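You operate a simulated robot arm through the tools that you are given. There is no shell and no other tool. Be economical: measure what you need, move in short steps, check, and stop when the job is done.

You are at the controls of a simulated two-armed robot. One attempt, no reset.

TASK
Take the small white tub and put it on the top of the plywood bench. Take the lid off the cleaner tub and lay it down on the trestle table. Put two of the white valves from the trestle table on the white cart top. Take the full jar marked "rings" from the front of the steel bench and put it on the teal offcut. Put the blue-lidded tub on the valve end of the steel bench away on the middle shelf of the drying rack. Fetch the blue flanged valve and set it on the cluttered end of the folding table. Take the ring tin and put it on the orange-topped sign. Any order will do. Set down upright: white valve, full jar, blue-lidded tub.

The check looks at the end state, three seconds after you hand in, the way a careful person would. Anything else that was tipped, shoved, dropped, spilled or broken makes it a failure. A push-on lid holds only when it is set on centred and level and pressed home; a screw cap is set on level and turned clockwise until tight.

THE ROBOT
Two 7-joint arms with fingered hands on one trunk, on a base that drives. Base frame: it is fixed to the floor where the robot stands at the start and does not move with it; the origin is under the middle of the robot, x ahead of it, y to its left, z up. Units: m, degrees, N and s.
The left shoulder is at the start at [0.162, 0.185, 0.943], the right one opposite. With the tool pointing down near the work surface each hand reaches from about 0.1 to 0.88 m from the robot's upright axis, wherever it stands, measured 20 degrees to its own side. Places, roughly: blue flanged valve (6x6x4 cm) [-1.4, 1.8, 0.8]; blue-lidded tub [-1.75, 2.25, 0.75]; cleaner tub [-2, 5.75, 0.75]; cluttered end of the folding table (26x18 cm) [-4.36, 4.42, 0.74]; full jar [-2, 3.25, 0.75]; middle shelf of the drying rack [-2.5, 10.4, 0.6]; orange-topped sign [-3, 0.5, 0.5]; ring tin [-2.75, 0.25, 0.5]; small white tub (6x6x4 cm) [0.5, 0, 0.4]; teal offcut (34x22 cm) [-1.44, 7.1, 0.78]; top of the plywood bench [0.6, -0.1, 0.7]; white cart top (38x17 cm) [-4.16, 3.52, 0.44]; white valve (4x4x6 cm) [-1.9, 5.6, 0.8]. Payload 4 kg a hand.
The tool frame of a hand sits at the grasp point between the pads (the TCP): z along the fingers, y along the line on which they close. The tips reach 0.026 m beyond it. Largest opening 0.132 m; the body of the gripper starts 0.073 m behind the TCP. The gripper is a hand of 3 fingers: y runs from the thumb to the fingers, the wrist lies at [0, 0, -0.224] in the tool frame, and closing takes about 1.5 s.
Orientation is that of the tool frame in the base frame, as [roll, pitch, yaw] about the fixed x, y, z axes, in that order (R = Rz(yaw) Ry(pitch) Rx(roll)). With the fingers straight down and closing along the base's y, the tool's x points along the base's -x, its y along +y and its z along -z.

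THE INTERFACE
- The arms move only by the tool apply_moves. It takes "left_moves", "right_moves" or both (then of equal length, played together; a hand with none holds still); each is a list of rows, each a list of 2 entries, a list of its own where there are three numbers: the shift along the base's x, y, z in m, then the turn, a rotation vector about the base's x, y, z in degrees. In form: [[[x, y, z], [rx, ry, rz]], ...]. A call has 1 to 20 rows; each row shifts and turns the commanded pose from where the row before left it. "left_hand" and "right_hand" are, for a hand that has rows, the gripper command, from -1 (fully open) to 1 (shut), values between in proportion, set as the call begins (left out, the last holds). Each row takes 0.2 s and may step no farther than 0.05 m and 8.6 degrees from the row before; otherwise, or with a gripper value out of range, the whole call is refused. Where a pose cannot be reached the arm comes as near as it can. A force on the tool above 40 N (or 10 N above the force at the start of the call, whichever is more), or a blocked arm, ends the call early, and 0.2 s more pass. Each finger travels about 0.072 m/s and halts on what it meets, pressing with about 27 N; the grip force reading is that of the motor and also rises with nothing between the fingers. The clock runs only during rows and for 0.2 s after the last one: add rows that do not move to give the fingers time. The reply holds the time, the measured pose of the TCP, the force on the tool along the base axes, the opening and the grip force, in the units named above and with some noise, with the torque about the TCP (base axes, N m) and any sound that the robot's microphone picked up, and new pictures: "pictures" is both (left out), scene, wrist or none (wrist: the cameras of the hands that moved).
- Cameras (640 x 400 px; columns grow to the right, rows downward): "scene" is now at [0.3454, -0.0127, 1.1352]; the picture's right is [-0.12, -0.99, 0.06], its down [-0.72, 0.04, -0.69] and it looks along [0.68, -0.12, -0.72] (base axes); focal length 214 px, centre (320, 200). "left" rides on the left gripper at [-0.062, 0.003, -0.092] in its tool frame; the picture's right is [-0.05, -1.00, 0.00], its down [0.83, -0.04, -0.56] and it looks along [0.55, -0.03, 0.83] (tool axes); focal length 230 px, centre (320, 200). "right" rides on the right gripper at [0.061, 0.003, -0.092] in its tool frame; the picture's right is [-0.05, 1.00, 0.00], its down [-0.83, -0.04, -0.55] and it looks along [-0.55, -0.03, 0.83] (tool axes); focal length 230 px, centre (320, 200). There is no depth. A picture from a camera that has moved, and an enlarged one, comes with that camera's place and axes in the base frame and with its lens.
- raise_lower(by): slides the trunk up (or, below 0, down) by that many m; the arms and the scene camera ride with it, the base frame stays. It gives what a move gives, with no picture.
- drive_base(legs): drives the robot by 1 to 6 legs, each [ahead, left, turn to the left] in m, m and degrees, along the robot's own axes; the way and the turn of a leg run together, so that a leg with both is an arc; at most 1.5 m and 180 degrees a leg. The arms and the cameras ride along, it lands a little off, and it stops where it bumps. It gives what a move gives, and a new picture of the scene camera.
- move_fingers(finger1, finger2, thumb_bend, hand): sets how far each is bent, from 0 (flat) to 1 (curled in); at 0.3 the hand is open as for a grip, at 0.7 the pads meet at the TCP. One left out holds its place. A second passes; each finger stops where it meets its share of the squeeze, and holds until it gets a number again. A gripper value or a shape takes the hand back. It gives what a move gives, with no picture; readings hold the bend of each and the force on the fingers (four entries, about 0 where the hand has none), thumb and palm.
- preshape(shape, hand): the hand has 3 fingers and takes this shape, open, in about a second: jaw (thumb against the fingers, like two jaws); tri (thumb and two fingers); tip (a fingertip pinch); poke (one finger out to press); point (the index stretched); flat (the hand flat); cup (the hand cupped); fist (a fist). The gripper value then closes the fingers along that shape, each until it touches; the sizes above hold for jaw. It gives what a move gives, with no picture.
- aim_head(pan, tilt): turns the head with the scene camera to pan (to the left, within 86 degrees either way) and tilt (down, from -29 to 69), counted from straight ahead of the robot. It gives what a move gives, and a new picture of the scene camera.
- zoom(camera, box): a new picture of the part [left, top, right, bottom] of that camera's present view, enlarged. It takes no simulated time.
- hand_in(): hands the job in; it is judged then, once.

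Work in short steps. Places have to be worked out from the pictures, the camera data and where the tool is seen: move nearer, look again, correct. Check each grasp and each placing, and mend what went wrong. You have 217 turns and 260 pictures in all, those below and enlarged ones among them. Open the grippers and draw the arms clear of the work before you hand the job in, unless the task says otherwise; then end with one line.

The tools are called by a JSON object that holds its "fn" and its "kwargs". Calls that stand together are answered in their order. apply_moves: Moves the arms, as the interface text tells. Its arguments: {"type":"object","properties":{"left_moves":{"type":"array","items":{"type":"array"}},"left_hand":{"type":"number"},"right_moves":{"type":"array","items":{"type":"array"}},"right_hand":{"type":"number"},"pictures":{"type":"string","enum":["both","scene","wrist","none"]}},"required":[]} The other tools are called the same way: raise_lower (by) slides the trunk up or down; preshape (shape, hand) gives the hand a shape; move_fingers (finger1, finger2, thumb_bend, hand) moves the fingers one by one; drive_base (legs) drives the base; aim_head (pan, tilt) turns the head that bears the scene camera; zoom (camera, box) takes an enlarged picture of a part of a camera's view; hand_in () hands the job in.

At the start:

```text
clock: 0.0
left_position: [0.569, 0.3675, 0.9663]
left_tcp_rot: [180.0, 0.0, -180.0]
left_ft_force: [-0.3, 0.2, 1.6]
left_ft_torque: [0.03, 0.02, -0.02]
left_width: 0.1321
left_grasp_force: 0.1
left_shape: jaw
left_bend: [0.3, 0.3, 0.3]
left_finger forces: [0.0, 0.0, 0.1, 0.0, 0.0, 0.0]
right_position: [0.5392, -0.165, 0.9806]
right_tcp_rot: [-179.9, -0.1, -180.0]
right_ft_force: [-0.8, -0.4, -0.2]
right_ft_torque: [0.01, 0.04, 0.0]
right_width: 0.1319
right_grasp_force: 0.0
right_shape: jaw
right_bend: [0.3, 0.3, 0.3]
right_finger forces: [0.1, 0.0, 0.0, 0.0, 0.1, 0.0]
trunk travel left (down, up): [-0.025, 0.437]
robot x, y, heading: [-0.0005, 0.0008, 0.1]
head pan, tilt: [-7.6, 18.9]
```

scene: 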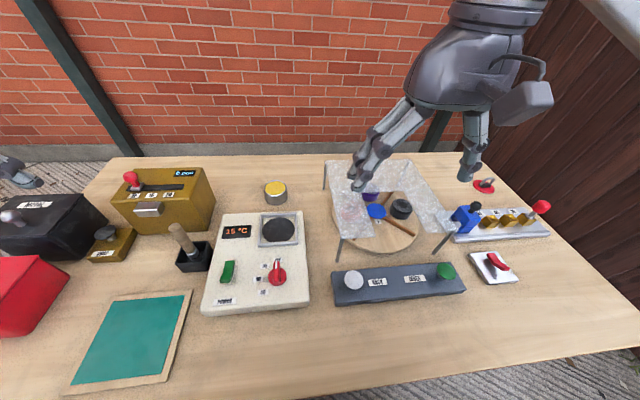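
right: 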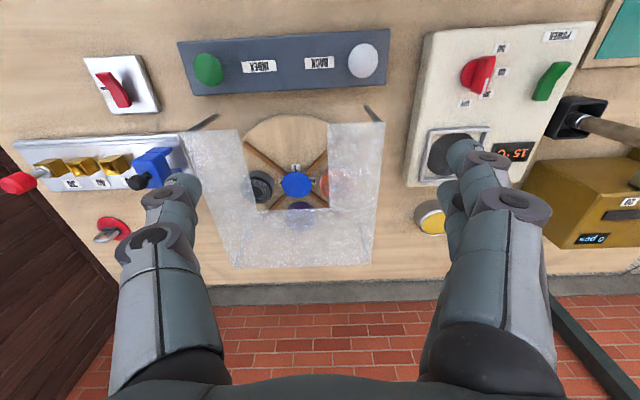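
left: 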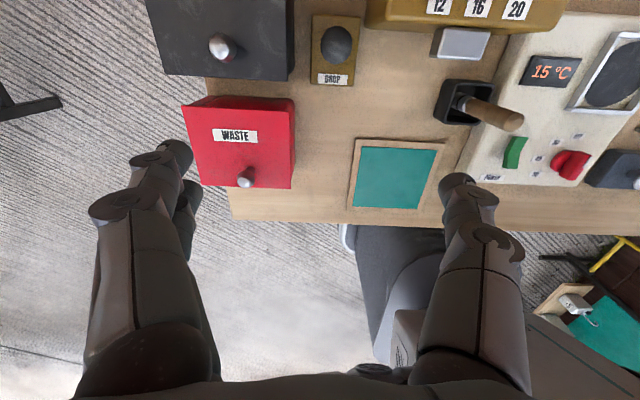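

The pictures show the plywood bench with controls ahead; the white tub should be below it at about z 0.4. I look around with the head first.

{"fn": "aim_head", "kwargs": {"pan": 0, "tilt": 60}}

{"fn": "aim_head", "kwargs": {"pan": 80, "tilt": 15}}

{"fn": "aim_head", "kwargs": {"pan": -80, "tilt": 20}}

```text
clock: 1.1
left_position: [0.5685, 0.3679, 0.9657]
left_tcp_rot: [180.0, 0.0, -180.0]
left_ft_force: [0.2, -0.5, 0.6]
left_ft_torque: [0.0, 0.0, 0.03]
left_width: 0.1321
left_grasp_force: 0.2
left_shape: jaw
left_bend: [0.3, 0.3, 0.3]
left_finger forces: [0.0, 0.1, 0.0, 0.0, 0.1, 0.1]
right_position: [0.5396, -0.1648, 0.9806]
right_tcp_rot: [179.9, 0.1, -179.9]
right_ft_force: [0.0, 0.9, -0.5]
right_ft_torque: [0.0, -0.03, 0.03]
right_width: 0.1318
right_grasp_force: 0.1
right_shape: jaw
right_bend: [0.3, 0.3, 0.3]
right_finger forces: [0.0, 0.0, 0.0, 0.1, 0.0, 0.0]
trunk travel left (down, up): [-0.025, 0.437]
robot x, y, heading: [-0.001, -0.0028, -0.1]
head pan, tilt: [0.0, 60.0]
camera scene: at [0.2949, -0.0005, 1.0942], right [0.0, -1.0, 0.0], down [-1.0, 0.0, -0.04], along [0.04, 0.0, -1.0], focal length 214 px, centre (320, 200)
```

scene: 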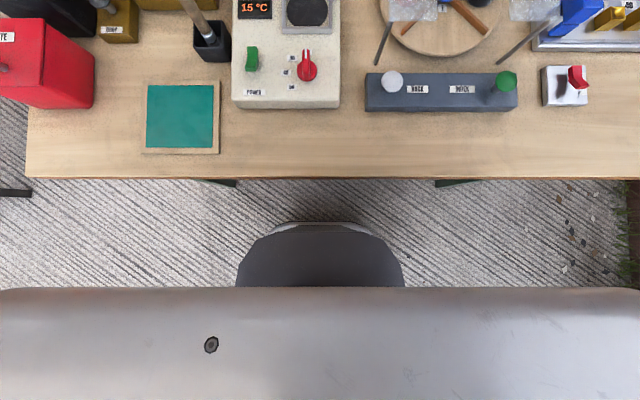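

```text
clock: 2.6
left_position: [0.5695, 0.3667, 0.967]
left_tcp_rot: [180.0, -0.1, -179.9]
left_ft_force: [0.0, -0.4, -0.2]
left_ft_torque: [-0.02, 0.01, 0.0]
left_width: 0.1318
left_grasp_force: 0.1
left_shape: jaw
left_bend: [0.3, 0.3, 0.3]
left_finger forces: [0.0, 0.1, 0.1, 0.0, 0.0, 0.1]
right_position: [0.5399, -0.1652, 0.9811]
right_tcp_rot: [180.0, 0.0, 179.9]
right_ft_force: [0.2, 0.2, 0.1]
right_ft_torque: [-0.03, 0.01, 0.01]
right_width: 0.1318
right_grasp_force: 0.0
right_shape: jaw
right_bend: [0.3, 0.3, 0.3]
right_finger forces: [0.0, 0.0, 0.1, 0.0, 0.0, 0.1]
trunk travel left (down, up): [-0.025, 0.437]
robot x, y, heading: [0.0015, 0.0008, -0.2]
head pan, tilt: [80.0, 15.0]
camera scene: at [0.281, 0.0915, 1.1762], right [0.87, -0.17, -0.46], down [-0.49, -0.26, -0.83], along [0.03, 0.95, -0.31], focal length 214 px, centre (320, 200)
```

scene: 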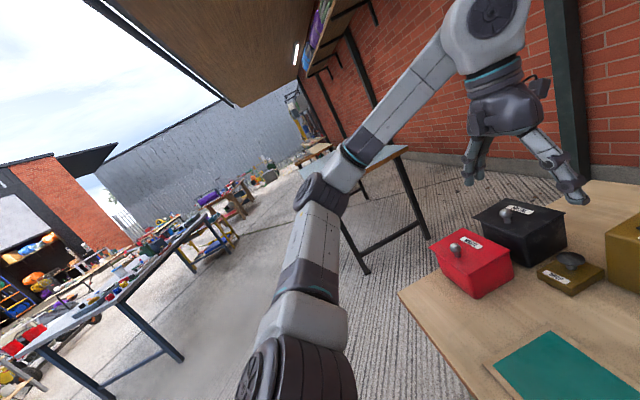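

```text
clock: 5.1
left_position: [0.5688, 0.3668, 0.9659]
left_tcp_rot: [-180.0, 0.0, -180.0]
left_ft_force: [0.2, 0.1, -0.3]
left_ft_torque: [0.03, 0.01, 0.0]
left_width: 0.1317
left_grasp_force: 0.1
left_shape: jaw
left_bend: [0.3, 0.3, 0.3]
left_finger forces: [0.0, 0.0, 0.0, 0.0, 0.1, 0.0]
right_position: [0.5387, -0.166, 0.9803]
right_tcp_rot: [-180.0, 0.1, -180.0]
right_ft_force: [0.4, 0.3, -0.4]
right_ft_torque: [0.02, 0.01, 0.0]
right_width: 0.1321
right_grasp_force: 0.1
right_shape: jaw
right_bend: [0.3, 0.3, 0.3]
right_finger forces: [0.1, 0.0, 0.0, 0.0, 0.0, 0.0]
trunk travel left (down, up): [-0.025, 0.437]
robot x, y, heading: [0.0005, 0.0017, -0.1]
head pan, tilt: [-80.0, 20.0]
camera scene: at [0.2771, -0.0921, 1.1691], right [-0.87, -0.17, 0.46], down [-0.49, 0.34, -0.8], along [-0.01, -0.93, -0.38], focal length 214 px, centre (320, 200)
```

scene: 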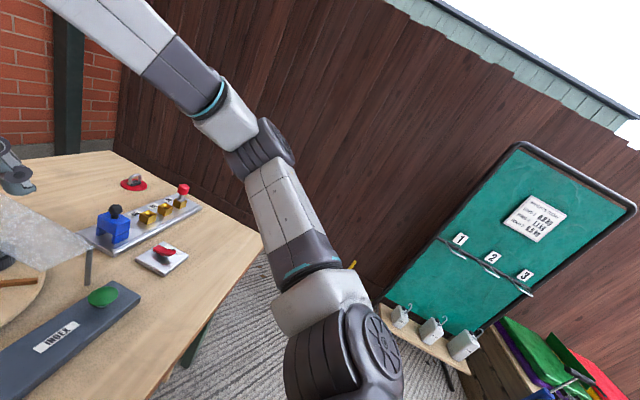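

I need to see under the bench, so I back off and look at it from there.

{"fn": "drive_base", "kwargs": {"legs": [[-0.6, 0, 0]]}}

{"fn": "aim_head", "kwargs": {"pan": 0, "tilt": 25}}

```text
clock: 8.5
left_position: [-0.0304, 0.3671, 0.9665]
left_tcp_rot: [179.9, 0.1, 179.8]
left_ft_force: [-0.1, -0.1, -1.5]
left_ft_torque: [0.0, 0.01, -0.03]
left_width: 0.1319
left_grasp_force: 0.1
left_shape: jaw
left_bend: [0.3, 0.3, 0.3]
left_finger forces: [0.0, 0.1, 0.0, 0.1, 0.0, 0.0]
right_position: [-0.0618, -0.1667, 0.9797]
right_tcp_rot: [180.0, 0.0, 179.7]
right_ft_force: [-0.8, 0.0, -0.2]
right_ft_torque: [0.02, -0.02, 0.0]
right_width: 0.1317
right_grasp_force: 0.1
right_shape: jaw
right_bend: [0.3, 0.3, 0.3]
right_finger forces: [0.1, 0.0, 0.1, 0.0, 0.0, 0.0]
trunk travel left (down, up): [-0.025, 0.437]
robot x, y, heading: [-0.5984, 0.0001, -0.2]
head pan, tilt: [-80.0, 20.0]
camera scene: at [-0.3237, -0.0921, 1.1692], right [-0.87, -0.17, 0.46], down [-0.49, 0.34, -0.81], along [-0.02, -0.93, -0.38], focal length 214 px, centre (320, 200)
```

scene: 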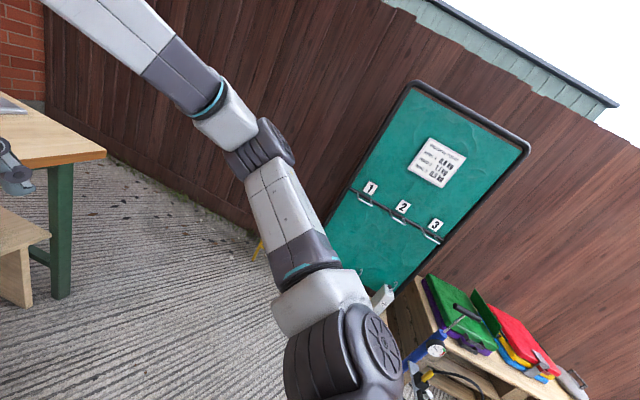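

```text
clock: 10.0
left_position: [-0.0289, 0.3664, 0.9661]
left_tcp_rot: [180.0, 0.1, 179.8]
left_ft_force: [-0.2, 0.1, -0.3]
left_ft_torque: [0.01, -0.01, 0.05]
left_width: 0.1319
left_grasp_force: 0.1
left_shape: jaw
left_bend: [0.3, 0.3, 0.3]
left_finger forces: [0.1, 0.1, 0.0, 0.0, 0.1, 0.1]
right_position: [-0.061, -0.1664, 0.9802]
right_tcp_rot: [180.0, -0.1, 179.7]
right_ft_force: [0.2, -0.6, 0.0]
right_ft_torque: [0.03, -0.03, 0.01]
right_width: 0.1318
right_grasp_force: 0.0
right_shape: jaw
right_bend: [0.3, 0.3, 0.3]
right_finger forces: [0.0, 0.1, 0.0, 0.0, 0.0, 0.0]
trunk travel left (down, up): [-0.025, 0.437]
robot x, y, heading: [-0.6023, 0.003, -0.1]
head pan, tilt: [0.0, 25.0]
camera scene: at [-0.2593, -0.0007, 1.1267], right [-0.01, -1.0, 0.0], down [-0.79, 0.0, -0.61], along [0.61, 0.0, -0.8], focal length 214 px, centre (320, 200)
```

scene: 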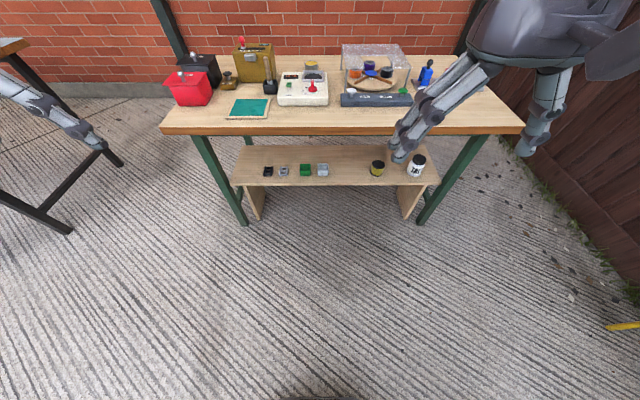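

A low shelf under the bench holds small items; I zoom in on them.

{"fn": "zoom", "kwargs": {"camera": "scene", "box": [230, 120, 450, 230]}}

{"fn": "zoom", "kwargs": {"camera": "scene", "box": [150, 20, 530, 140]}}

```text
2.91 times, centred on (340, 175) of scene
camera zoom: at [-0.2593, -0.0007, 1.1267], right [-0.01, -1.0, 0.0], down [-0.79, 0.0, -0.61], along [0.61, 0.0, -0.8], focal length 624 px, centre (262, 273)
```

zoom: 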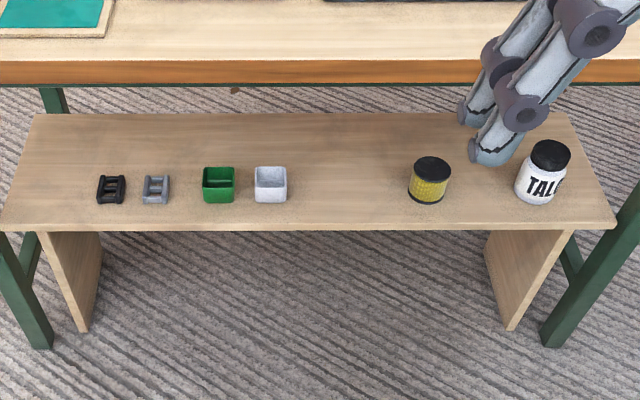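

```text
1.68 times, centred on (340, 80) of scene
camera zoom: at [-0.2593, -0.0007, 1.1267], right [-0.01, -1.0, 0.0], down [-0.79, 0.0, -0.61], along [0.61, 0.0, -0.8], focal length 361 px, centre (286, 402)
```

zoom: 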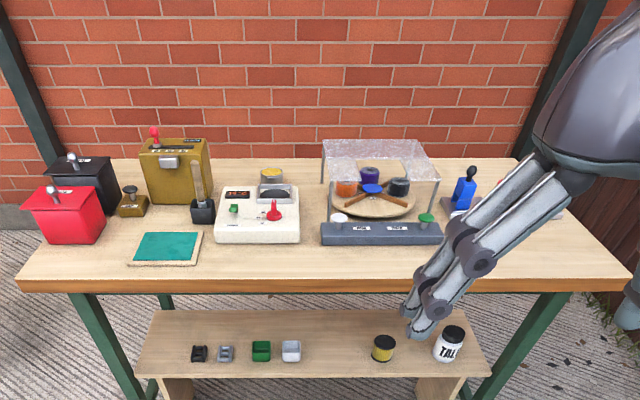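

The small white tub is the open white box next to the green one, at about [0.456, -0.015, 0.42], 8 cm under the overhang. I'll use the left hand, tilted 45° forward; first I drive closer with the left arm lined up.

{"fn": "drive_base", "kwargs": {"legs": [[0.2, -0.2, 0]]}}

{"fn": "apply_moves", "kwargs": {"left_moves": [[[0, -0.02, -0.045], [0, -8, 0]], [[0, -0.02, -0.045], [0, -8, 0]], [[0, -0.02, -0.045], [0, -8, 0]], [[0, -0.02, -0.045], [0, -8, 0]], [[0, -0.02, -0.045], [0, -8, 0]], [[0, -0.02, -0.045], [0, -5, 0]], [[0, -0.02, -0.045], [0, 0, 0]], [[0, -0.02, -0.045], [0, 0, 0]], [[0, -0.02, -0.045], [0, 0, 0]], [[0, 0, -0.03], [0, 0, 0]]], "left_hand": -0.3}}

```text
clock: 12.0
left_position: [0.1707, 0.1629, 0.9659]
left_tcp_rot: [180.0, -0.1, 179.5]
left_ft_force: [0.1, -0.1, 1.1]
left_ft_torque: [-0.01, -0.01, -0.05]
left_width: 0.1316
left_grasp_force: 0.1
left_shape: jaw
left_bend: [0.3, 0.3, 0.3]
left_finger forces: [0.0, 0.1, 0.0, 0.0, 0.0, 0.1]
right_position: [0.1364, -0.3693, 0.9799]
right_tcp_rot: [-180.0, 0.1, 179.6]
right_ft_force: [0.6, 0.5, -0.1]
right_ft_torque: [-0.01, 0.02, -0.01]
right_width: 0.1319
right_grasp_force: 0.0
right_shape: jaw
right_bend: [0.3, 0.3, 0.3]
right_finger forces: [0.0, 0.0, 0.1, 0.1, 0.0, 0.1]
trunk travel left (down, up): [-0.025, 0.437]
robot x, y, heading: [-0.4029, -0.202, -0.6]
head pan, tilt: [0.0, 25.0]
camera scene: at [-0.0608, -0.203, 1.1266], right [-0.01, -1.0, 0.0], down [-0.8, 0.01, -0.61], along [0.61, 0.0, -0.8], focal length 214 px, centre (320, 200)
```

scene: 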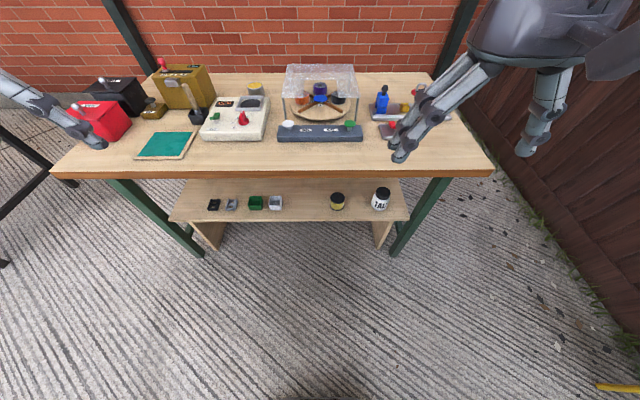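

```text
clock: 14.4
left_position: [0.143, -0.0594, 0.5165]
left_tcp_rot: [-171.7, 41.1, -174.2]
left_ft_force: [0.5, 0.5, 0.0]
left_ft_torque: [-0.02, 0.0, -0.04]
left_width: 0.0862
left_grasp_force: 0.0
left_shape: jaw
left_bend: [0.7, 0.7, 0.68]
left_finger forces: [0.1, 0.1, 0.0, 0.0, 0.0, 0.0]
right_position: [0.1365, -0.3672, 0.9803]
right_tcp_rot: [-179.9, 0.0, 179.6]
right_ft_force: [0.4, -0.9, 0.6]
right_ft_torque: [0.01, -0.04, -0.02]
right_width: 0.1321
right_grasp_force: 0.0
right_shape: jaw
right_bend: [0.3, 0.3, 0.3]
right_finger forces: [0.0, 0.0, 0.0, 0.0, 0.0, 0.1]
trunk travel left (down, up): [-0.025, 0.437]
robot x, y, heading: [-0.4016, -0.2025, -0.2]
head pan, tilt: [0.0, 25.0]
stopped in row 10 (left hand): the arm was blocked; the commanded pose is now the measured one
camera scene: at [-0.062, -0.2011, 1.1272], right [-0.01, -1.0, 0.0], down [-0.79, 0.0, -0.61], along [0.61, 0.0, -0.79], focal length 214 px, centre (320, 200)
camera left: at [0.1281, -0.0453, 0.625], right [0.05, -0.99, 0.14], down [-0.99, -0.06, -0.13], along [0.14, -0.13, -0.98], focal length 230 px, centre (320, 200)
```

scene: 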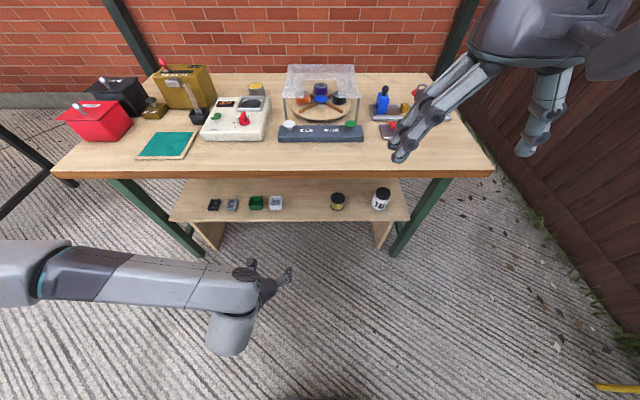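
left: 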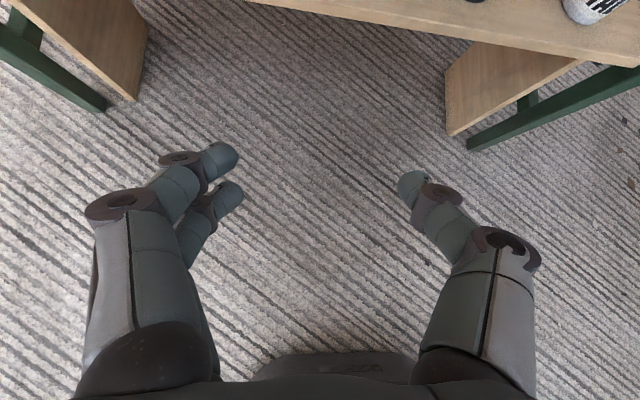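

The arm hit a limit when so close in; forward should relieve it. I move ahead and left a bit while correcting, and zoom on the tub.

{"fn": "zoom", "kwargs": {"camera": "scene", "box": [160, 160, 420, 260]}}

{"fn": "apply_moves", "kwargs": {"left_moves": [[[0.04, 0.02, 0], [0, 0, 0]], [[0.04, 0.02, 0], [0, 0, 0]], [[0.03, 0, -0.01], [0, 0, 0]], [[0, 0, 0], [0, 0, 0]]]}}

```text
2.46 times, centred on (290, 210) of scene
camera zoom: at [-0.062, -0.2011, 1.1272], right [-0.01, -1.0, 0.0], down [-0.79, 0.0, -0.61], along [0.61, 0.0, -0.79], focal length 528 px, centre (394, 175)
```

zoom: 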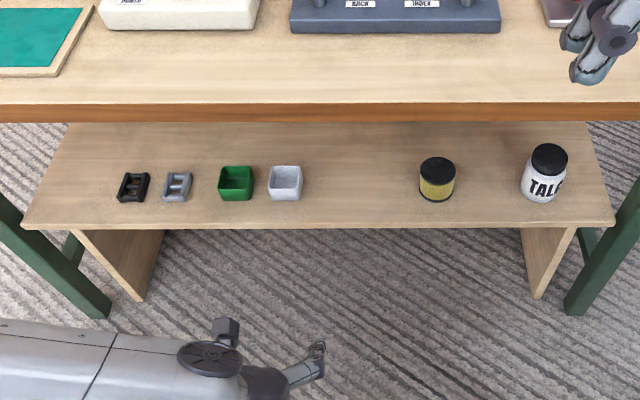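

```text
clock: 15.4
left_position: [0.253, -0.0197, 0.507]
left_tcp_rot: [-172.0, 41.1, -174.3]
left_ft_force: [0.6, 0.7, 0.7]
left_ft_torque: [-0.02, -0.01, -0.01]
left_width: 0.0859
left_grasp_force: 0.0
left_shape: jaw
left_bend: [0.7, 0.7, 0.68]
left_finger forces: [0.0, 0.0, 0.0, 0.1, 0.1, 0.0]
right_position: [0.1365, -0.3698, 0.9794]
right_tcp_rot: [180.0, 0.0, 179.6]
right_ft_force: [-0.8, -1.1, 0.0]
right_ft_torque: [0.0, -0.01, 0.0]
right_width: 0.1318
right_grasp_force: 0.0
right_shape: jaw
right_bend: [0.3, 0.3, 0.3]
right_finger forces: [0.0, 0.0, 0.1, 0.0, 0.0, 0.0]
trunk travel left (down, up): [-0.025, 0.437]
robot x, y, heading: [-0.4037, -0.1998, -0.5]
head pan, tilt: [0.0, 25.0]
camera scene: at [-0.0616, -0.2024, 1.1269], right [-0.01, -1.0, 0.0], down [-0.79, 0.01, -0.61], along [0.61, 0.0, -0.79], focal length 214 px, centre (320, 200)
camera left: at [0.2382, -0.0055, 0.6149], right [0.05, -0.99, 0.14], down [-0.99, -0.06, -0.13], along [0.13, -0.13, -0.98], focal length 230 px, centre (320, 200)
```

scene: 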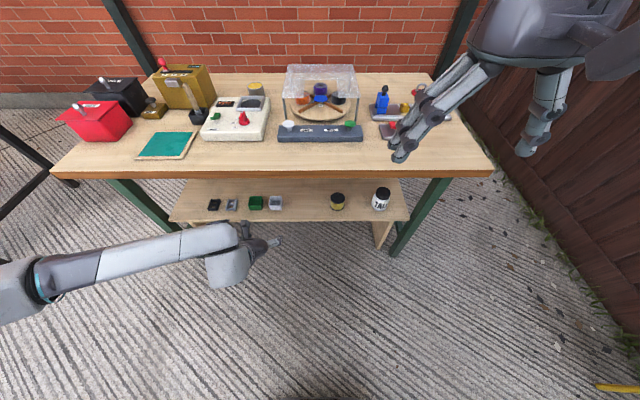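
left: 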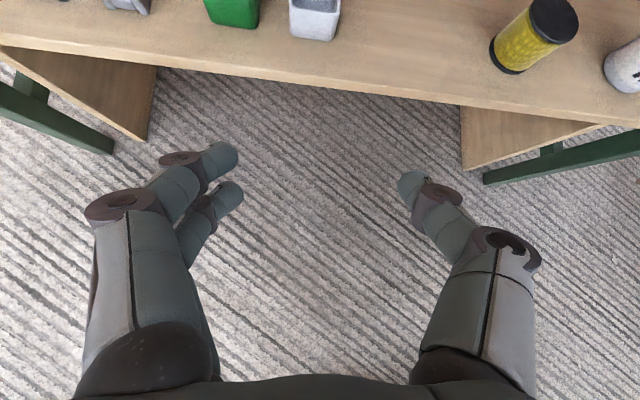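

Tub estimated around x 0.46–0.48, y -0.017, shelf 0.35–0.38. I straighten the orientation and move a bit closer to look.

{"fn": "apply_moves", "kwargs": {"left_moves": [[[0.03, 0, 0], [6, -4, -0.7]], [[0.03, 0, 0], [0, 0, 0]], [[0.02, 0, 0], [0, 0, 0]], [[0, 0, 0], [0, 0, 0]]], "pictures": "wrist"}}

```text
clock: 16.4
left_position: [0.3339, -0.019, 0.5067]
left_tcp_rot: [-179.9, 45.4, 179.6]
left_ft_force: [0.8, 1.0, -1.0]
left_ft_torque: [-0.04, -0.03, -0.02]
left_width: 0.0859
left_grasp_force: 0.0
left_shape: jaw
left_bend: [0.7, 0.7, 0.68]
left_finger forces: [0.1, 0.0, 0.1, 0.0, 0.0, 0.1]
right_position: [0.1375, -0.3684, 0.9804]
right_tcp_rot: [180.0, 0.0, 179.7]
right_ft_force: [0.3, 0.5, 0.0]
right_ft_torque: [0.0, -0.01, -0.01]
right_width: 0.1321
right_grasp_force: 0.0
right_shape: jaw
right_bend: [0.3, 0.3, 0.3]
right_finger forces: [0.0, 0.0, 0.1, 0.0, 0.0, 0.0]
trunk travel left (down, up): [-0.025, 0.437]
robot x, y, heading: [-0.4035, -0.2012, -0.4]
head pan, tilt: [0.0, 25.0]
camera left: at [0.3113, -0.0168, 0.6138], right [0.03, -1.0, 0.04], down [-0.98, -0.03, -0.2], along [0.2, -0.03, -0.98], focal length 230 px, centre (320, 200)
```

left: 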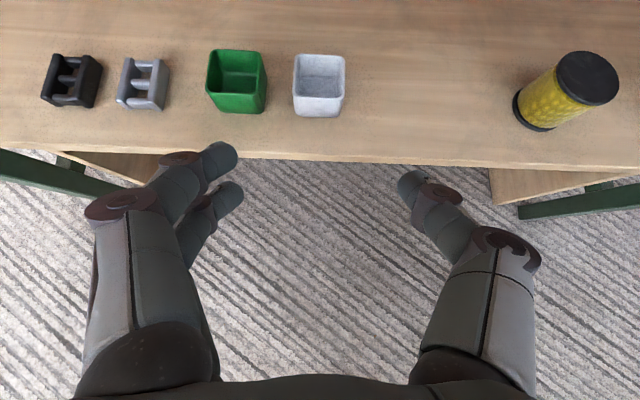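

Using the known 6 cm width, the tub centre comes out near [0.518, -0.021] with rim z≈0.37. I move over it at z 0.45 to check alignment.

{"fn": "apply_moves", "kwargs": {"left_moves": [[[0.045, 0, -0.01], [0, 0, 0]], [[0.045, 0, -0.015], [0, 0, 0]], [[0.045, -0.001, -0.015], [0, 0, 0]], [[0.04, -0.001, -0.015], [0, 0, 0]], [[0, 0, 0], [0, 0, 0]]]}}

```text
clock: 17.6
left_position: [0.5028, -0.0239, 0.4479]
left_tcp_rot: [-179.9, 45.3, 179.3]
left_ft_force: [-0.4, -0.3, 0.7]
left_ft_torque: [0.02, 0.0, -0.01]
left_width: 0.086
left_grasp_force: 0.0
left_shape: jaw
left_bend: [0.7, 0.7, 0.68]
left_finger forces: [0.1, 0.0, 0.0, 0.1, 0.0, 0.1]
right_position: [0.1332, -0.3687, 0.9817]
right_tcp_rot: [180.0, 0.1, 179.6]
right_ft_force: [-0.4, 0.8, -0.1]
right_ft_torque: [0.0, -0.01, 0.02]
right_width: 0.1317
right_grasp_force: 0.0
right_shape: jaw
right_bend: [0.3, 0.3, 0.3]
right_finger forces: [0.0, 0.0, 0.0, 0.1, 0.0, 0.0]
trunk travel left (down, up): [-0.025, 0.437]
robot x, y, heading: [-0.4052, -0.1958, -0.4]
head pan, tilt: [0.0, 25.0]
camera scene: at [-0.0655, -0.2022, 1.1277], right [-0.01, -1.0, 0.0], down [-0.79, 0.01, -0.61], along [0.61, 0.0, -0.79], focal length 214 px, centre (320, 200)
camera left: at [0.4813, -0.0205, 0.5563], right [0.02, -1.0, 0.04], down [-0.98, -0.03, -0.2], along [0.2, -0.03, -0.98], focal length 230 px, centre (320, 200)
```

scene: 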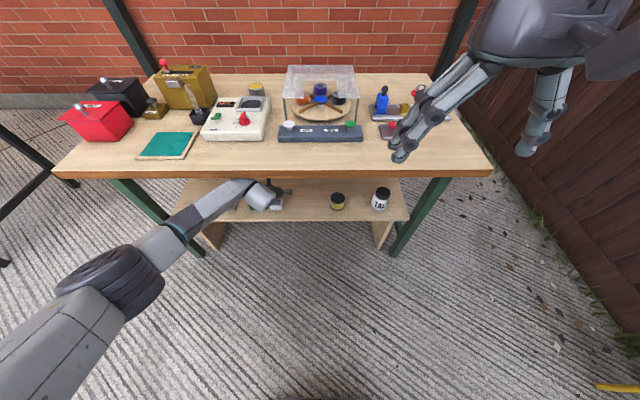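
left: 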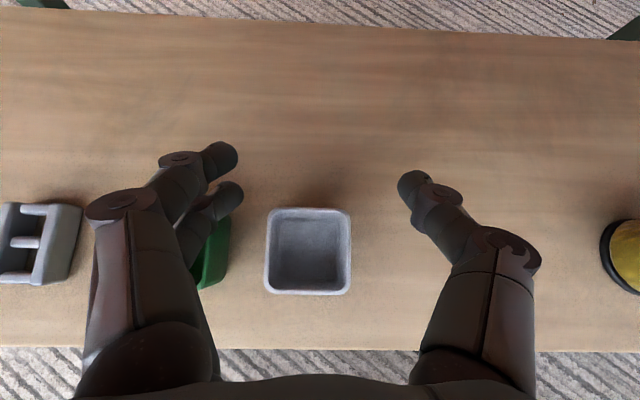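

Now the tub centre reads about [0.480, -0.018], rim z≈0.40. The gap to the green tub is ~2.6 cm, so I narrow the opening to ~0.074, shift and descend partway to check.

{"fn": "apply_moves", "kwargs": {"left_moves": [[[-0.012, 0.004, 0], [0, 0, 0]], [[-0.01, 0.002, -0.015], [0, 0, 0]], [[0, 0, -0.01], [0, 0, 0]], [[0, 0, 0], [0, 0, 0]]], "left_hand": -0.12, "pictures": "wrist"}}

{"fn": "zoom", "kwargs": {"camera": "scene", "box": [180, 160, 340, 260]}}

```text
clock: 18.6
left_position: [0.4867, -0.0143, 0.4258]
left_tcp_rot: [-179.8, 45.4, 179.6]
left_ft_force: [-0.6, 0.0, -0.3]
left_ft_torque: [0.0, 0.04, -0.02]
left_width: 0.0742
left_grasp_force: 0.1
left_shape: jaw
left_bend: [0.72, 0.72, 0.7]
left_finger forces: [0.1, 0.0, 0.0, 0.1, 0.0, 0.0]
right_position: [0.1371, -0.3683, 0.979]
right_tcp_rot: [180.0, -0.1, 179.7]
right_ft_force: [-0.4, 0.0, -0.2]
right_ft_torque: [0.01, -0.01, 0.0]
right_width: 0.1319
right_grasp_force: 0.0
right_shape: jaw
right_bend: [0.3, 0.3, 0.3]
right_finger forces: [0.1, 0.0, 0.0, 0.1, 0.1, 0.1]
trunk travel left (down, up): [-0.025, 0.437]
robot x, y, heading: [-0.4037, -0.198, -0.4]
head pan, tilt: [0.0, 25.0]
camera left: at [0.4644, -0.0119, 0.534], right [0.03, -1.0, 0.04], down [-0.98, -0.04, -0.2], along [0.2, -0.03, -0.98], focal length 230 px, centre (320, 200)
```

left: 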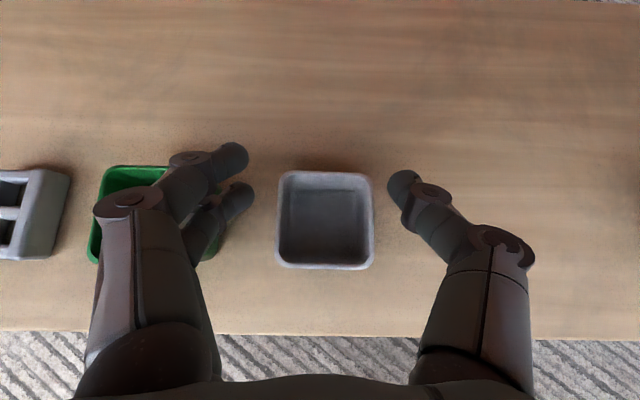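

```text
4.00 times, centred on (260, 210) of scene
camera zoom: at [-0.0615, -0.2024, 1.1269], right [-0.01, -1.0, 0.0], down [-0.79, 0.01, -0.61], along [0.61, 0.0, -0.79], focal length 858 px, centre (560, 160)
```

zoom: 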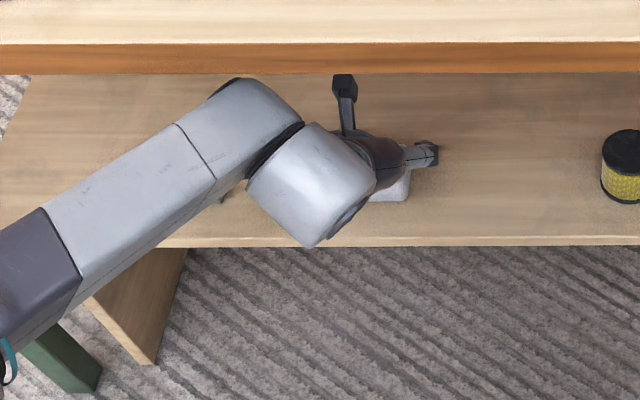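

Tub: centre [0.480, -0.020], rim ≈0.394. To keep the finger knuckles off the green tub I grip its near half, with shallow depth: TCP to about [0.463, -0.020, 0.394].

{"fn": "apply_moves", "kwargs": {"left_moves": [[[-0.012, -0.003, 0], [0, 0, 0]], [[-0.011, -0.0025, 0], [0, 0, 0]], [[0, 0, -0.01], [0, 0, 0]], [[0, 0, -0.01], [0, 0, 0]], [[0, 0, -0.01], [0, 0, 0]], [[0, 0, 0], [0, 0, 0]]], "left_hand": -0.18, "pictures": "wrist"}}

```text
clock: 20.0
left_position: [0.4661, -0.0238, 0.4056]
left_tcp_rot: [-179.7, 46.2, 179.4]
left_ft_force: [2.1, -0.8, 34.2]
left_ft_torque: [1.73, -0.3, -0.12]
left_width: 0.0772
left_grasp_force: 0.0
left_shape: jaw
left_bend: [0.71, 0.74, 0.7]
left_finger forces: [0.1, 34.3, 0.0, 0.0, 0.0, 0.0]
right_position: [0.1329, -0.3701, 0.9832]
right_tcp_rot: [179.8, 0.2, 179.6]
right_ft_force: [0.0, -0.3, -0.2]
right_ft_torque: [0.05, -0.02, 0.01]
right_width: 0.132
right_grasp_force: 0.0
right_shape: jaw
right_bend: [0.3, 0.3, 0.3]
right_finger forces: [0.1, 0.0, 0.1, 0.1, 0.0, 0.0]
trunk travel left (down, up): [-0.025, 0.437]
robot x, y, heading: [-0.4016, -0.198, -0.5]
head pan, tilt: [0.0, 25.0]
camera left: at [0.4423, -0.0203, 0.5143], right [0.02, -1.0, 0.04], down [-0.98, -0.03, -0.21], along [0.22, -0.03, -0.98], focal length 230 px, centre (320, 200)
```

left: 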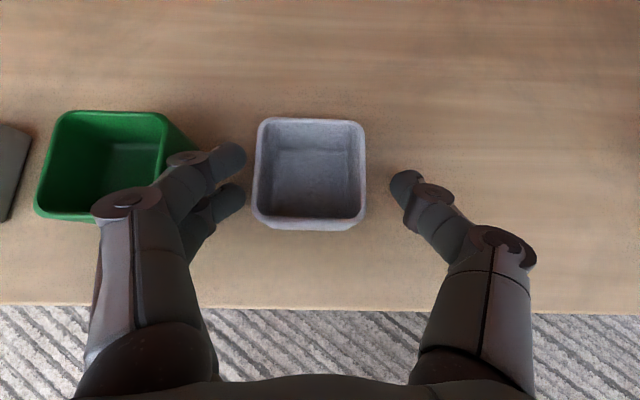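

Finger2's tip presses on the shelf (34 N up). I raise about 1 cm, centre slightly left, and then close gently.

{"fn": "apply_moves", "kwargs": {"left_moves": [[[0, 0, 0.012], [0, 0, 0]], [[0.003, 0.004, 0], [0, 0, 0]], [[0, 0, 0], [0, 0, 0]]], "pictures": "none"}}

{"fn": "apply_moves", "kwargs": {"left_moves": [[[0, 0, 0], [0, 0, 0]], [[0, 0, 0], [0, 0, 0]], [[0, 0, 0], [0, 0, 0]], [[0, 0, 0], [0, 0, 0]], [[0, 0, 0], [0, 0, 0]]], "left_hand": 0.4, "pictures": "wrist"}}

```text
clock: 20.8
left_position: [0.4648, -0.0169, 0.4075]
left_tcp_rot: [-180.0, 45.2, 179.6]
left_ft_force: [-3.8, -0.8, 9.5]
left_ft_torque: [0.44, 0.09, 0.18]
left_width: 0.0757
left_grasp_force: 0.0
left_shape: jaw
left_bend: [0.71, 0.74, 0.7]
left_finger forces: [0.0, 10.1, 0.0, 0.1, 0.0, 0.1]
right_position: [0.1352, -0.3689, 0.9801]
right_tcp_rot: [180.0, 0.1, 179.6]
right_ft_force: [0.2, 0.3, 1.1]
right_ft_torque: [0.02, -0.01, 0.0]
right_width: 0.1319
right_grasp_force: 0.2
right_shape: jaw
right_bend: [0.3, 0.3, 0.3]
right_finger forces: [0.0, 0.1, 0.0, 0.1, 0.0, 0.0]
trunk travel left (down, up): [-0.025, 0.437]
robot x, y, heading: [-0.4044, -0.1988, -0.5]
head pan, tilt: [0.0, 25.0]
```

```text
clock: 22.0
left_position: [0.4672, -0.0189, 0.4071]
left_tcp_rot: [-179.8, 45.4, 179.6]
left_ft_force: [-1.1, 1.4, 4.3]
left_ft_torque: [0.23, -0.02, 0.01]
left_width: 0.0466
left_grasp_force: 26.6
left_shape: jaw
left_bend: [0.73, 0.74, 0.7]
left_finger forces: [14.4, 14.2, 0.0, 0.1, 24.1, 0.0]
right_position: [0.1361, -0.3692, 0.9805]
right_tcp_rot: [-180.0, 0.1, 179.6]
right_ft_force: [-0.2, -0.2, 0.1]
right_ft_torque: [0.01, 0.01, -0.02]
right_width: 0.1317
right_grasp_force: 0.1
right_shape: jaw
right_bend: [0.3, 0.3, 0.3]
right_finger forces: [0.1, 0.1, 0.0, 0.0, 0.0, 0.0]
trunk travel left (down, up): [-0.025, 0.437]
robot x, y, heading: [-0.4019, -0.1979, -0.3]
head pan, tilt: [0.0, 25.0]
camera left: at [0.4437, -0.0147, 0.5159], right [0.03, -1.0, 0.04], down [-0.98, -0.03, -0.2], along [0.2, -0.03, -0.98], focal length 230 px, centre (320, 200)
```

left: 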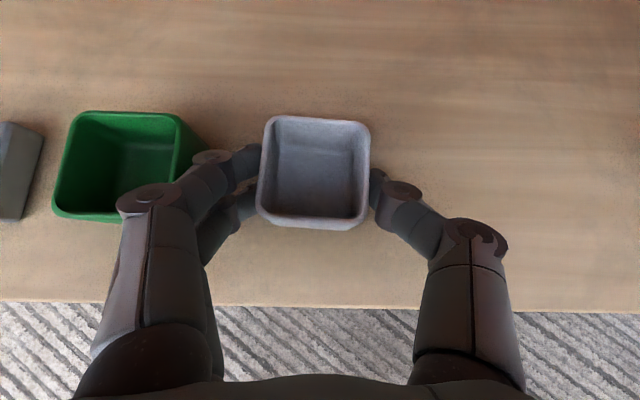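

All fingers hold the tub (14, 14, 24 N). I lift 3 cm, then draw back out from under the bench.

{"fn": "apply_moves", "kwargs": {"left_moves": [[[0, 0, 0.015], [0, 0, 0]], [[0, 0, 0.015], [0, 0, 0]], [[-0.02, 0, 0.02], [0, 0, 0]], [[-0.04, 0, 0.01], [0, 0, 0]], [[-0.04, 0, 0], [0, 0, 0]], [[-0.04, 0, 0], [0, 0, 0]], [[-0.04, 0, 0], [0, 0, 0]], [[-0.04, 0, 0], [0, 0, 0]], [[0, 0, 0], [0, 0, 0]]]}}

```text
clock: 24.0
left_position: [0.247, -0.0143, 0.4675]
left_tcp_rot: [-179.8, 45.3, 179.7]
left_ft_force: [1.3, -0.5, -0.3]
left_ft_torque: [-0.02, 0.01, -0.01]
left_width: 0.0453
left_grasp_force: 26.9
left_shape: jaw
left_bend: [0.73, 0.74, 0.7]
left_finger forces: [13.7, 10.8, 0.0, 0.0, 24.6, 0.0]
right_position: [0.136, -0.3677, 0.9795]
right_tcp_rot: [-179.9, -0.1, 179.6]
right_ft_force: [0.0, 0.0, 0.7]
right_ft_torque: [-0.01, 0.0, 0.02]
right_width: 0.132
right_grasp_force: 0.0
right_shape: jaw
right_bend: [0.3, 0.3, 0.3]
right_finger forces: [0.0, 0.0, 0.0, 0.1, 0.1, 0.1]
trunk travel left (down, up): [-0.025, 0.437]
robot x, y, heading: [-0.4026, -0.1964, -0.3]
head pan, tilt: [0.0, 25.0]
camera scene: at [-0.0607, -0.2013, 1.1264], right [-0.01, -1.0, 0.0], down [-0.8, 0.0, -0.61], along [0.61, 0.0, -0.8], focal length 214 px, centre (320, 200)
camera left: at [0.2247, -0.0122, 0.5753], right [0.03, -1.0, 0.04], down [-0.98, -0.04, -0.2], along [0.2, -0.03, -0.98], focal length 230 px, centre (320, 200)
```

scene: 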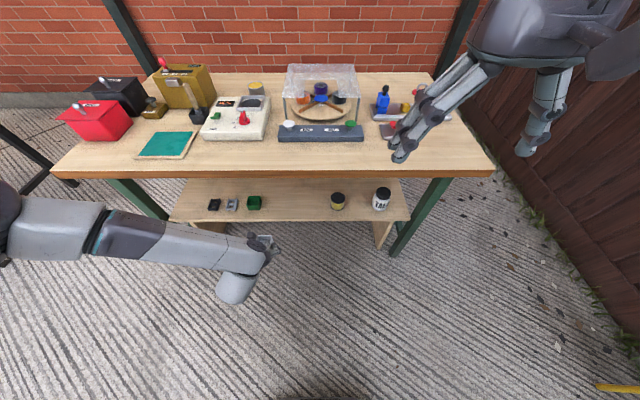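
left: 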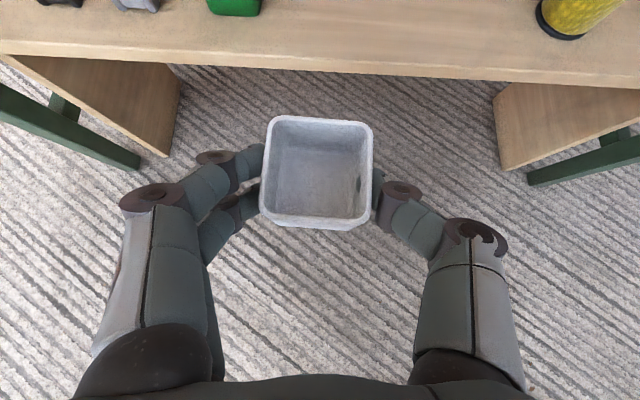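

Tub held upright. I raise it in front of the bench to z≈0.82, then move over the clear front strip at x≈0.41.

{"fn": "apply_moves", "kwargs": {"left_moves": [[[-0.005, 0, 0.048], [0, 0, 0]], [[-0.005, 0, 0.048], [0, 0, 0]], [[-0.005, 0, 0.048], [0, 0, 0]], [[0, 0, 0.048], [0, 0, 0]], [[0, 0, 0.048], [0, 0, 0]], [[0, 0, 0.048], [0, 0, 0]], [[0, 0, 0.048], [0, 0, 0]], [[0.045, 0, 0.01], [0, 0, 0]], [[0.045, 0, 0], [0, 0, 0]], [[0.045, 0, 0], [0, 0, 0]], [[0.035, 0, 0], [0, 0, 0]], [[0, 0, 0], [0, 0, 0]]]}}

```text
clock: 26.6
left_position: [0.401, -0.0178, 0.8128]
left_tcp_rot: [-179.8, 45.3, 179.7]
left_ft_force: [0.0, -0.8, -0.7]
left_ft_torque: [0.01, 0.03, -0.03]
left_width: 0.045
left_grasp_force: 27.2
left_shape: jaw
left_bend: [0.73, 0.74, 0.7]
left_finger forces: [13.4, 10.7, 0.1, 0.0, 24.0, 0.0]
right_position: [0.1359, -0.3683, 0.9808]
right_tcp_rot: [-180.0, 0.0, 179.6]
right_ft_force: [-0.4, -0.5, 1.3]
right_ft_torque: [-0.04, 0.01, 0.01]
right_width: 0.1319
right_grasp_force: 0.1
right_shape: jaw
right_bend: [0.3, 0.3, 0.3]
right_finger forces: [0.0, 0.1, 0.0, 0.0, 0.0, 0.1]
trunk travel left (down, up): [-0.025, 0.437]
robot x, y, heading: [-0.4011, -0.196, -0.6]
head pan, tilt: [0.0, 25.0]
camera scene: at [-0.0614, -0.2023, 1.1269], right [-0.01, -1.0, 0.0], down [-0.79, 0.01, -0.61], along [0.61, 0.0, -0.79], focal length 214 px, centre (320, 200)
camera left: at [0.3798, -0.0144, 0.9215], right [0.03, -1.0, 0.04], down [-0.98, -0.03, -0.2], along [0.2, -0.03, -0.98], focal length 230 px, centre (320, 200)
```

scene: 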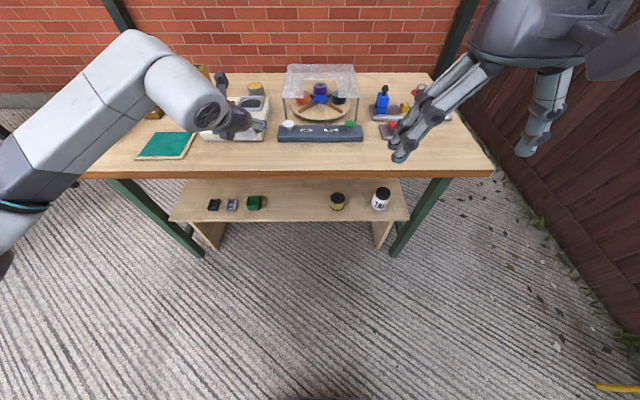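
left: 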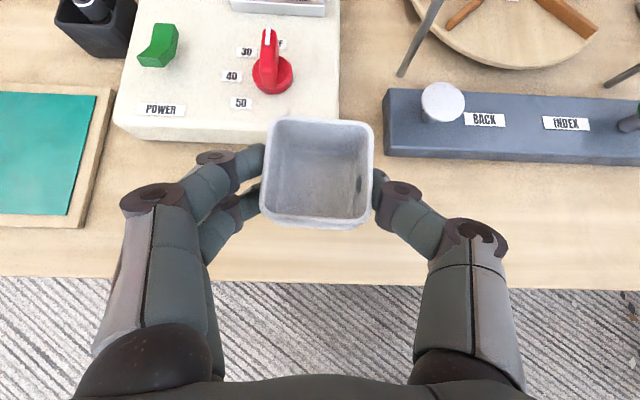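

The strip from x≈0.35 to 0.485 is clear beneath the tub. I lower until it touches.

{"fn": "apply_moves", "kwargs": {"left_moves": [[[0, 0, -0.025], [0, 0, 0]], [[0, 0, -0.02], [0, 0, 0]], [[0, 0, -0.008], [0, 0, 0]], [[0, 0, -0.004], [0, 0, 0]], [[0, 0, -0.004], [0, 0, 0]]], "pictures": "wrist"}}

```text
clock: 27.8
left_position: [0.401, -0.0173, 0.7521]
left_tcp_rot: [-179.7, 45.3, 179.5]
left_ft_force: [-0.7, 0.4, -0.3]
left_ft_torque: [-0.01, 0.02, 0.01]
left_width: 0.045
left_grasp_force: 27.1
left_shape: jaw
left_bend: [0.73, 0.74, 0.7]
left_finger forces: [13.5, 10.6, 0.1, 0.0, 24.0, 0.1]
right_position: [0.1359, -0.3697, 0.98]
right_tcp_rot: [180.0, -0.1, 179.6]
right_ft_force: [0.1, -0.7, -0.2]
right_ft_torque: [0.01, -0.03, 0.03]
right_width: 0.132
right_grasp_force: 0.0
right_shape: jaw
right_bend: [0.3, 0.3, 0.3]
right_finger forces: [0.0, 0.0, 0.0, 0.1, 0.0, 0.0]
trunk travel left (down, up): [-0.025, 0.437]
robot x, y, heading: [-0.4029, -0.2015, -0.1]
head pan, tilt: [0.0, 25.0]
camera left: at [0.3794, -0.0144, 0.8601], right [0.03, -1.0, 0.04], down [-0.98, -0.03, -0.2], along [0.2, -0.03, -0.98], focal length 230 px, centre (320, 200)
```

left: 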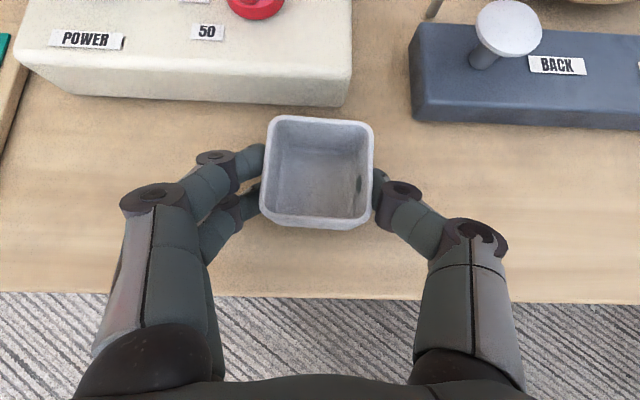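

Not yet touching; I continue down in small steps.

{"fn": "apply_moves", "kwargs": {"left_moves": [[[0, 0, -0.003], [0, 0, 0]], [[0, 0, -0.003], [0, 0, 0]], [[0, 0, -0.003], [0, 0, 0]], [[0, 0, -0.003], [0, 0, 0]]], "pictures": "none"}}

{"fn": "apply_moves", "kwargs": {"left_moves": [[[0, 0, -0.002], [0, 0, 0]], [[0, 0, 0], [0, 0, 0]]], "pictures": "none"}}

```text
clock: 28.8
left_position: [0.4016, -0.0172, 0.7499]
left_tcp_rot: [-179.7, 46.1, 179.7]
left_ft_force: [6.7, 2.3, 27.0]
left_ft_torque: [0.91, -0.41, -0.2]
left_width: 0.0451
left_grasp_force: 27.2
left_shape: jaw
left_bend: [0.73, 0.75, 0.7]
left_finger forces: [13.9, 34.2, 0.0, 0.1, 24.3, 0.0]
right_position: [0.1345, -0.3698, 0.983]
right_tcp_rot: [180.0, 0.2, 179.5]
right_ft_force: [0.1, 1.0, 0.1]
right_ft_torque: [0.02, -0.04, -0.01]
right_width: 0.1319
right_grasp_force: 0.1
right_shape: jaw
right_bend: [0.3, 0.3, 0.3]
right_finger forces: [0.0, 0.0, 0.0, 0.1, 0.0, 0.0]
trunk travel left (down, up): [-0.025, 0.437]
robot x, y, heading: [-0.401, -0.2004, -0.5]
head pan, tilt: [0.0, 25.0]
```

```text
clock: 29.4
left_position: [0.4018, -0.0182, 0.7491]
left_tcp_rot: [-179.7, 46.3, 179.8]
left_ft_force: [10.2, 3.2, 36.6]
left_ft_torque: [1.17, -0.62, -0.33]
left_width: 0.0455
left_grasp_force: 27.0
left_shape: jaw
left_bend: [0.73, 0.75, 0.7]
left_finger forces: [14.1, 41.4, 0.0, 0.0, 24.3, 0.0]
right_position: [0.1335, -0.3693, 0.9813]
right_tcp_rot: [-179.9, 0.2, 179.6]
right_ft_force: [-0.8, -0.4, 0.4]
right_ft_torque: [-0.06, -0.01, -0.02]
right_width: 0.1318
right_grasp_force: 0.1
right_shape: jaw
right_bend: [0.3, 0.3, 0.3]
right_finger forces: [0.1, 0.1, 0.0, 0.1, 0.1, 0.0]
trunk travel left (down, up): [-0.025, 0.437]
robot x, y, heading: [-0.4047, -0.2007, -0.3]
head pan, tilt: [0.0, 25.0]
```

Contact made. I ease the press up and open the hand, then withdraw up and back.

{"fn": "apply_moves", "kwargs": {"left_moves": [[[0, 0, 0.011], [0, 0, 0]], [[0, 0, 0], [0, 0, 0]]], "pictures": "none"}}

{"fn": "apply_moves", "kwargs": {"left_moves": [[[0, 0, 0], [0, 0, 0]], [[0, 0, 0], [0, 0, 0]], [[0, 0, 0], [0, 0, 0]], [[0, 0, 0.03], [0, 0, 0]], [[0, 0, 0.045], [0, 0, 0]], [[0, 0, 0.045], [0, 0, 0]], [[-0.05, 0, 0.03], [0, 0, 0]]], "left_hand": -0.3}}

```text
clock: 30.0
left_position: [0.4006, -0.0179, 0.7496]
left_tcp_rot: [-179.8, 45.3, 179.6]
left_ft_force: [5.1, 0.9, 15.2]
left_ft_torque: [0.44, -0.3, -0.1]
left_width: 0.0457
left_grasp_force: 27.4
left_shape: jaw
left_bend: [0.73, 0.75, 0.7]
left_finger forces: [14.4, 23.1, 0.1, 0.1, 24.5, 0.0]
right_position: [0.1352, -0.3698, 0.9802]
right_tcp_rot: [-179.9, -0.1, 179.6]
right_ft_force: [0.8, 0.5, 0.5]
right_ft_torque: [0.01, 0.02, -0.02]
right_width: 0.132
right_grasp_force: 0.1
right_shape: jaw
right_bend: [0.3, 0.3, 0.3]
right_finger forces: [0.0, 0.0, 0.1, 0.0, 0.1, 0.1]
trunk travel left (down, up): [-0.025, 0.437]
robot x, y, heading: [-0.4, -0.1978, -0.5]
head pan, tilt: [0.0, 25.0]
```

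```text
refused: row 7 steps farther than a row can; nothing moved
```

{"fn": "apply_moves", "kwargs": {"left_moves": [[[0, 0, 0.002], [0, 0, 0]], [[0, 0, 0], [0, 0, 0]], [[0, 0, 0], [0, 0, 0]], [[0, 0, 0.03], [0, 0, 0]], [[0, 0, 0.045], [0, 0, 0]], [[0, 0, 0.045], [0, 0, 0]], [[-0.04, 0, 0.02], [0, 0, 0]], [[-0.04, 0, 0.02], [0, 0, 0]], [[0, 0, 0], [0, 0, 0]]], "left_hand": -0.3}}

```text
clock: 32.0
left_position: [0.3211, -0.0174, 0.9109]
left_tcp_rot: [-179.8, 45.2, 179.7]
left_ft_force: [0.0, -0.6, 0.4]
left_ft_torque: [0.04, -0.03, 0.0]
left_width: 0.0854
left_grasp_force: 0.0
left_shape: jaw
left_bend: [0.7, 0.7, 0.68]
left_finger forces: [0.1, 0.0, 0.0, 0.1, 0.0, 0.0]
right_position: [0.1376, -0.3698, 0.9792]
right_tcp_rot: [-180.0, -0.2, 179.6]
right_ft_force: [-0.8, 0.4, -0.1]
right_ft_torque: [0.0, 0.01, -0.02]
right_width: 0.132
right_grasp_force: 0.2
right_shape: jaw
right_bend: [0.3, 0.3, 0.3]
right_finger forces: [0.1, 0.0, 0.1, 0.0, 0.0, 0.0]
trunk travel left (down, up): [-0.025, 0.437]
robot x, y, heading: [-0.3993, -0.2, -0.6]
head pan, tilt: [0.0, 25.0]
camera scene: at [-0.0605, -0.2024, 1.1263], right [-0.01, -1.0, 0.0], down [-0.8, 0.01, -0.61], along [0.61, 0.0, -0.8], focal length 214 px, centre (320, 200)
camera left: at [0.2993, -0.0147, 1.0188], right [0.03, -1.0, 0.04], down [-0.98, -0.03, -0.2], along [0.2, -0.03, -0.98], focal length 230 px, centre (320, 200)
```

scene: 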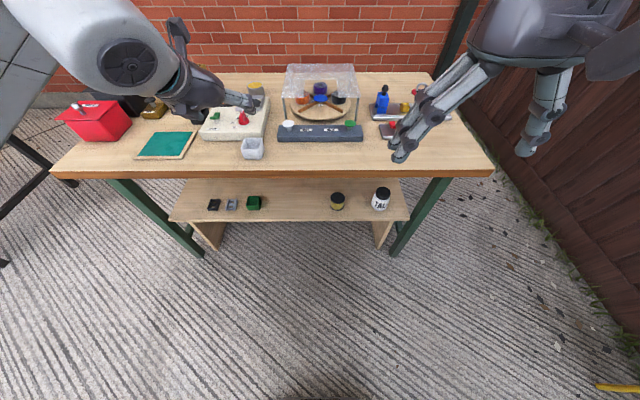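
left: 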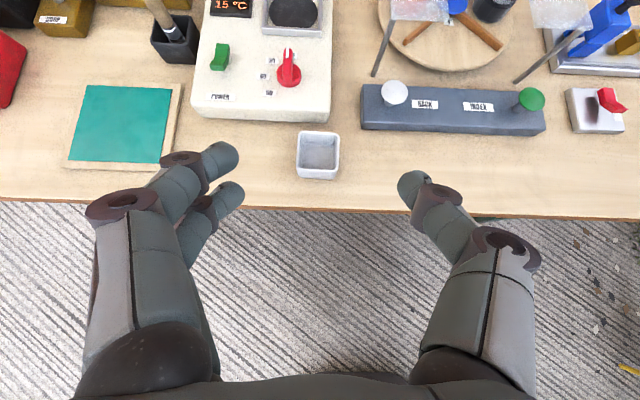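

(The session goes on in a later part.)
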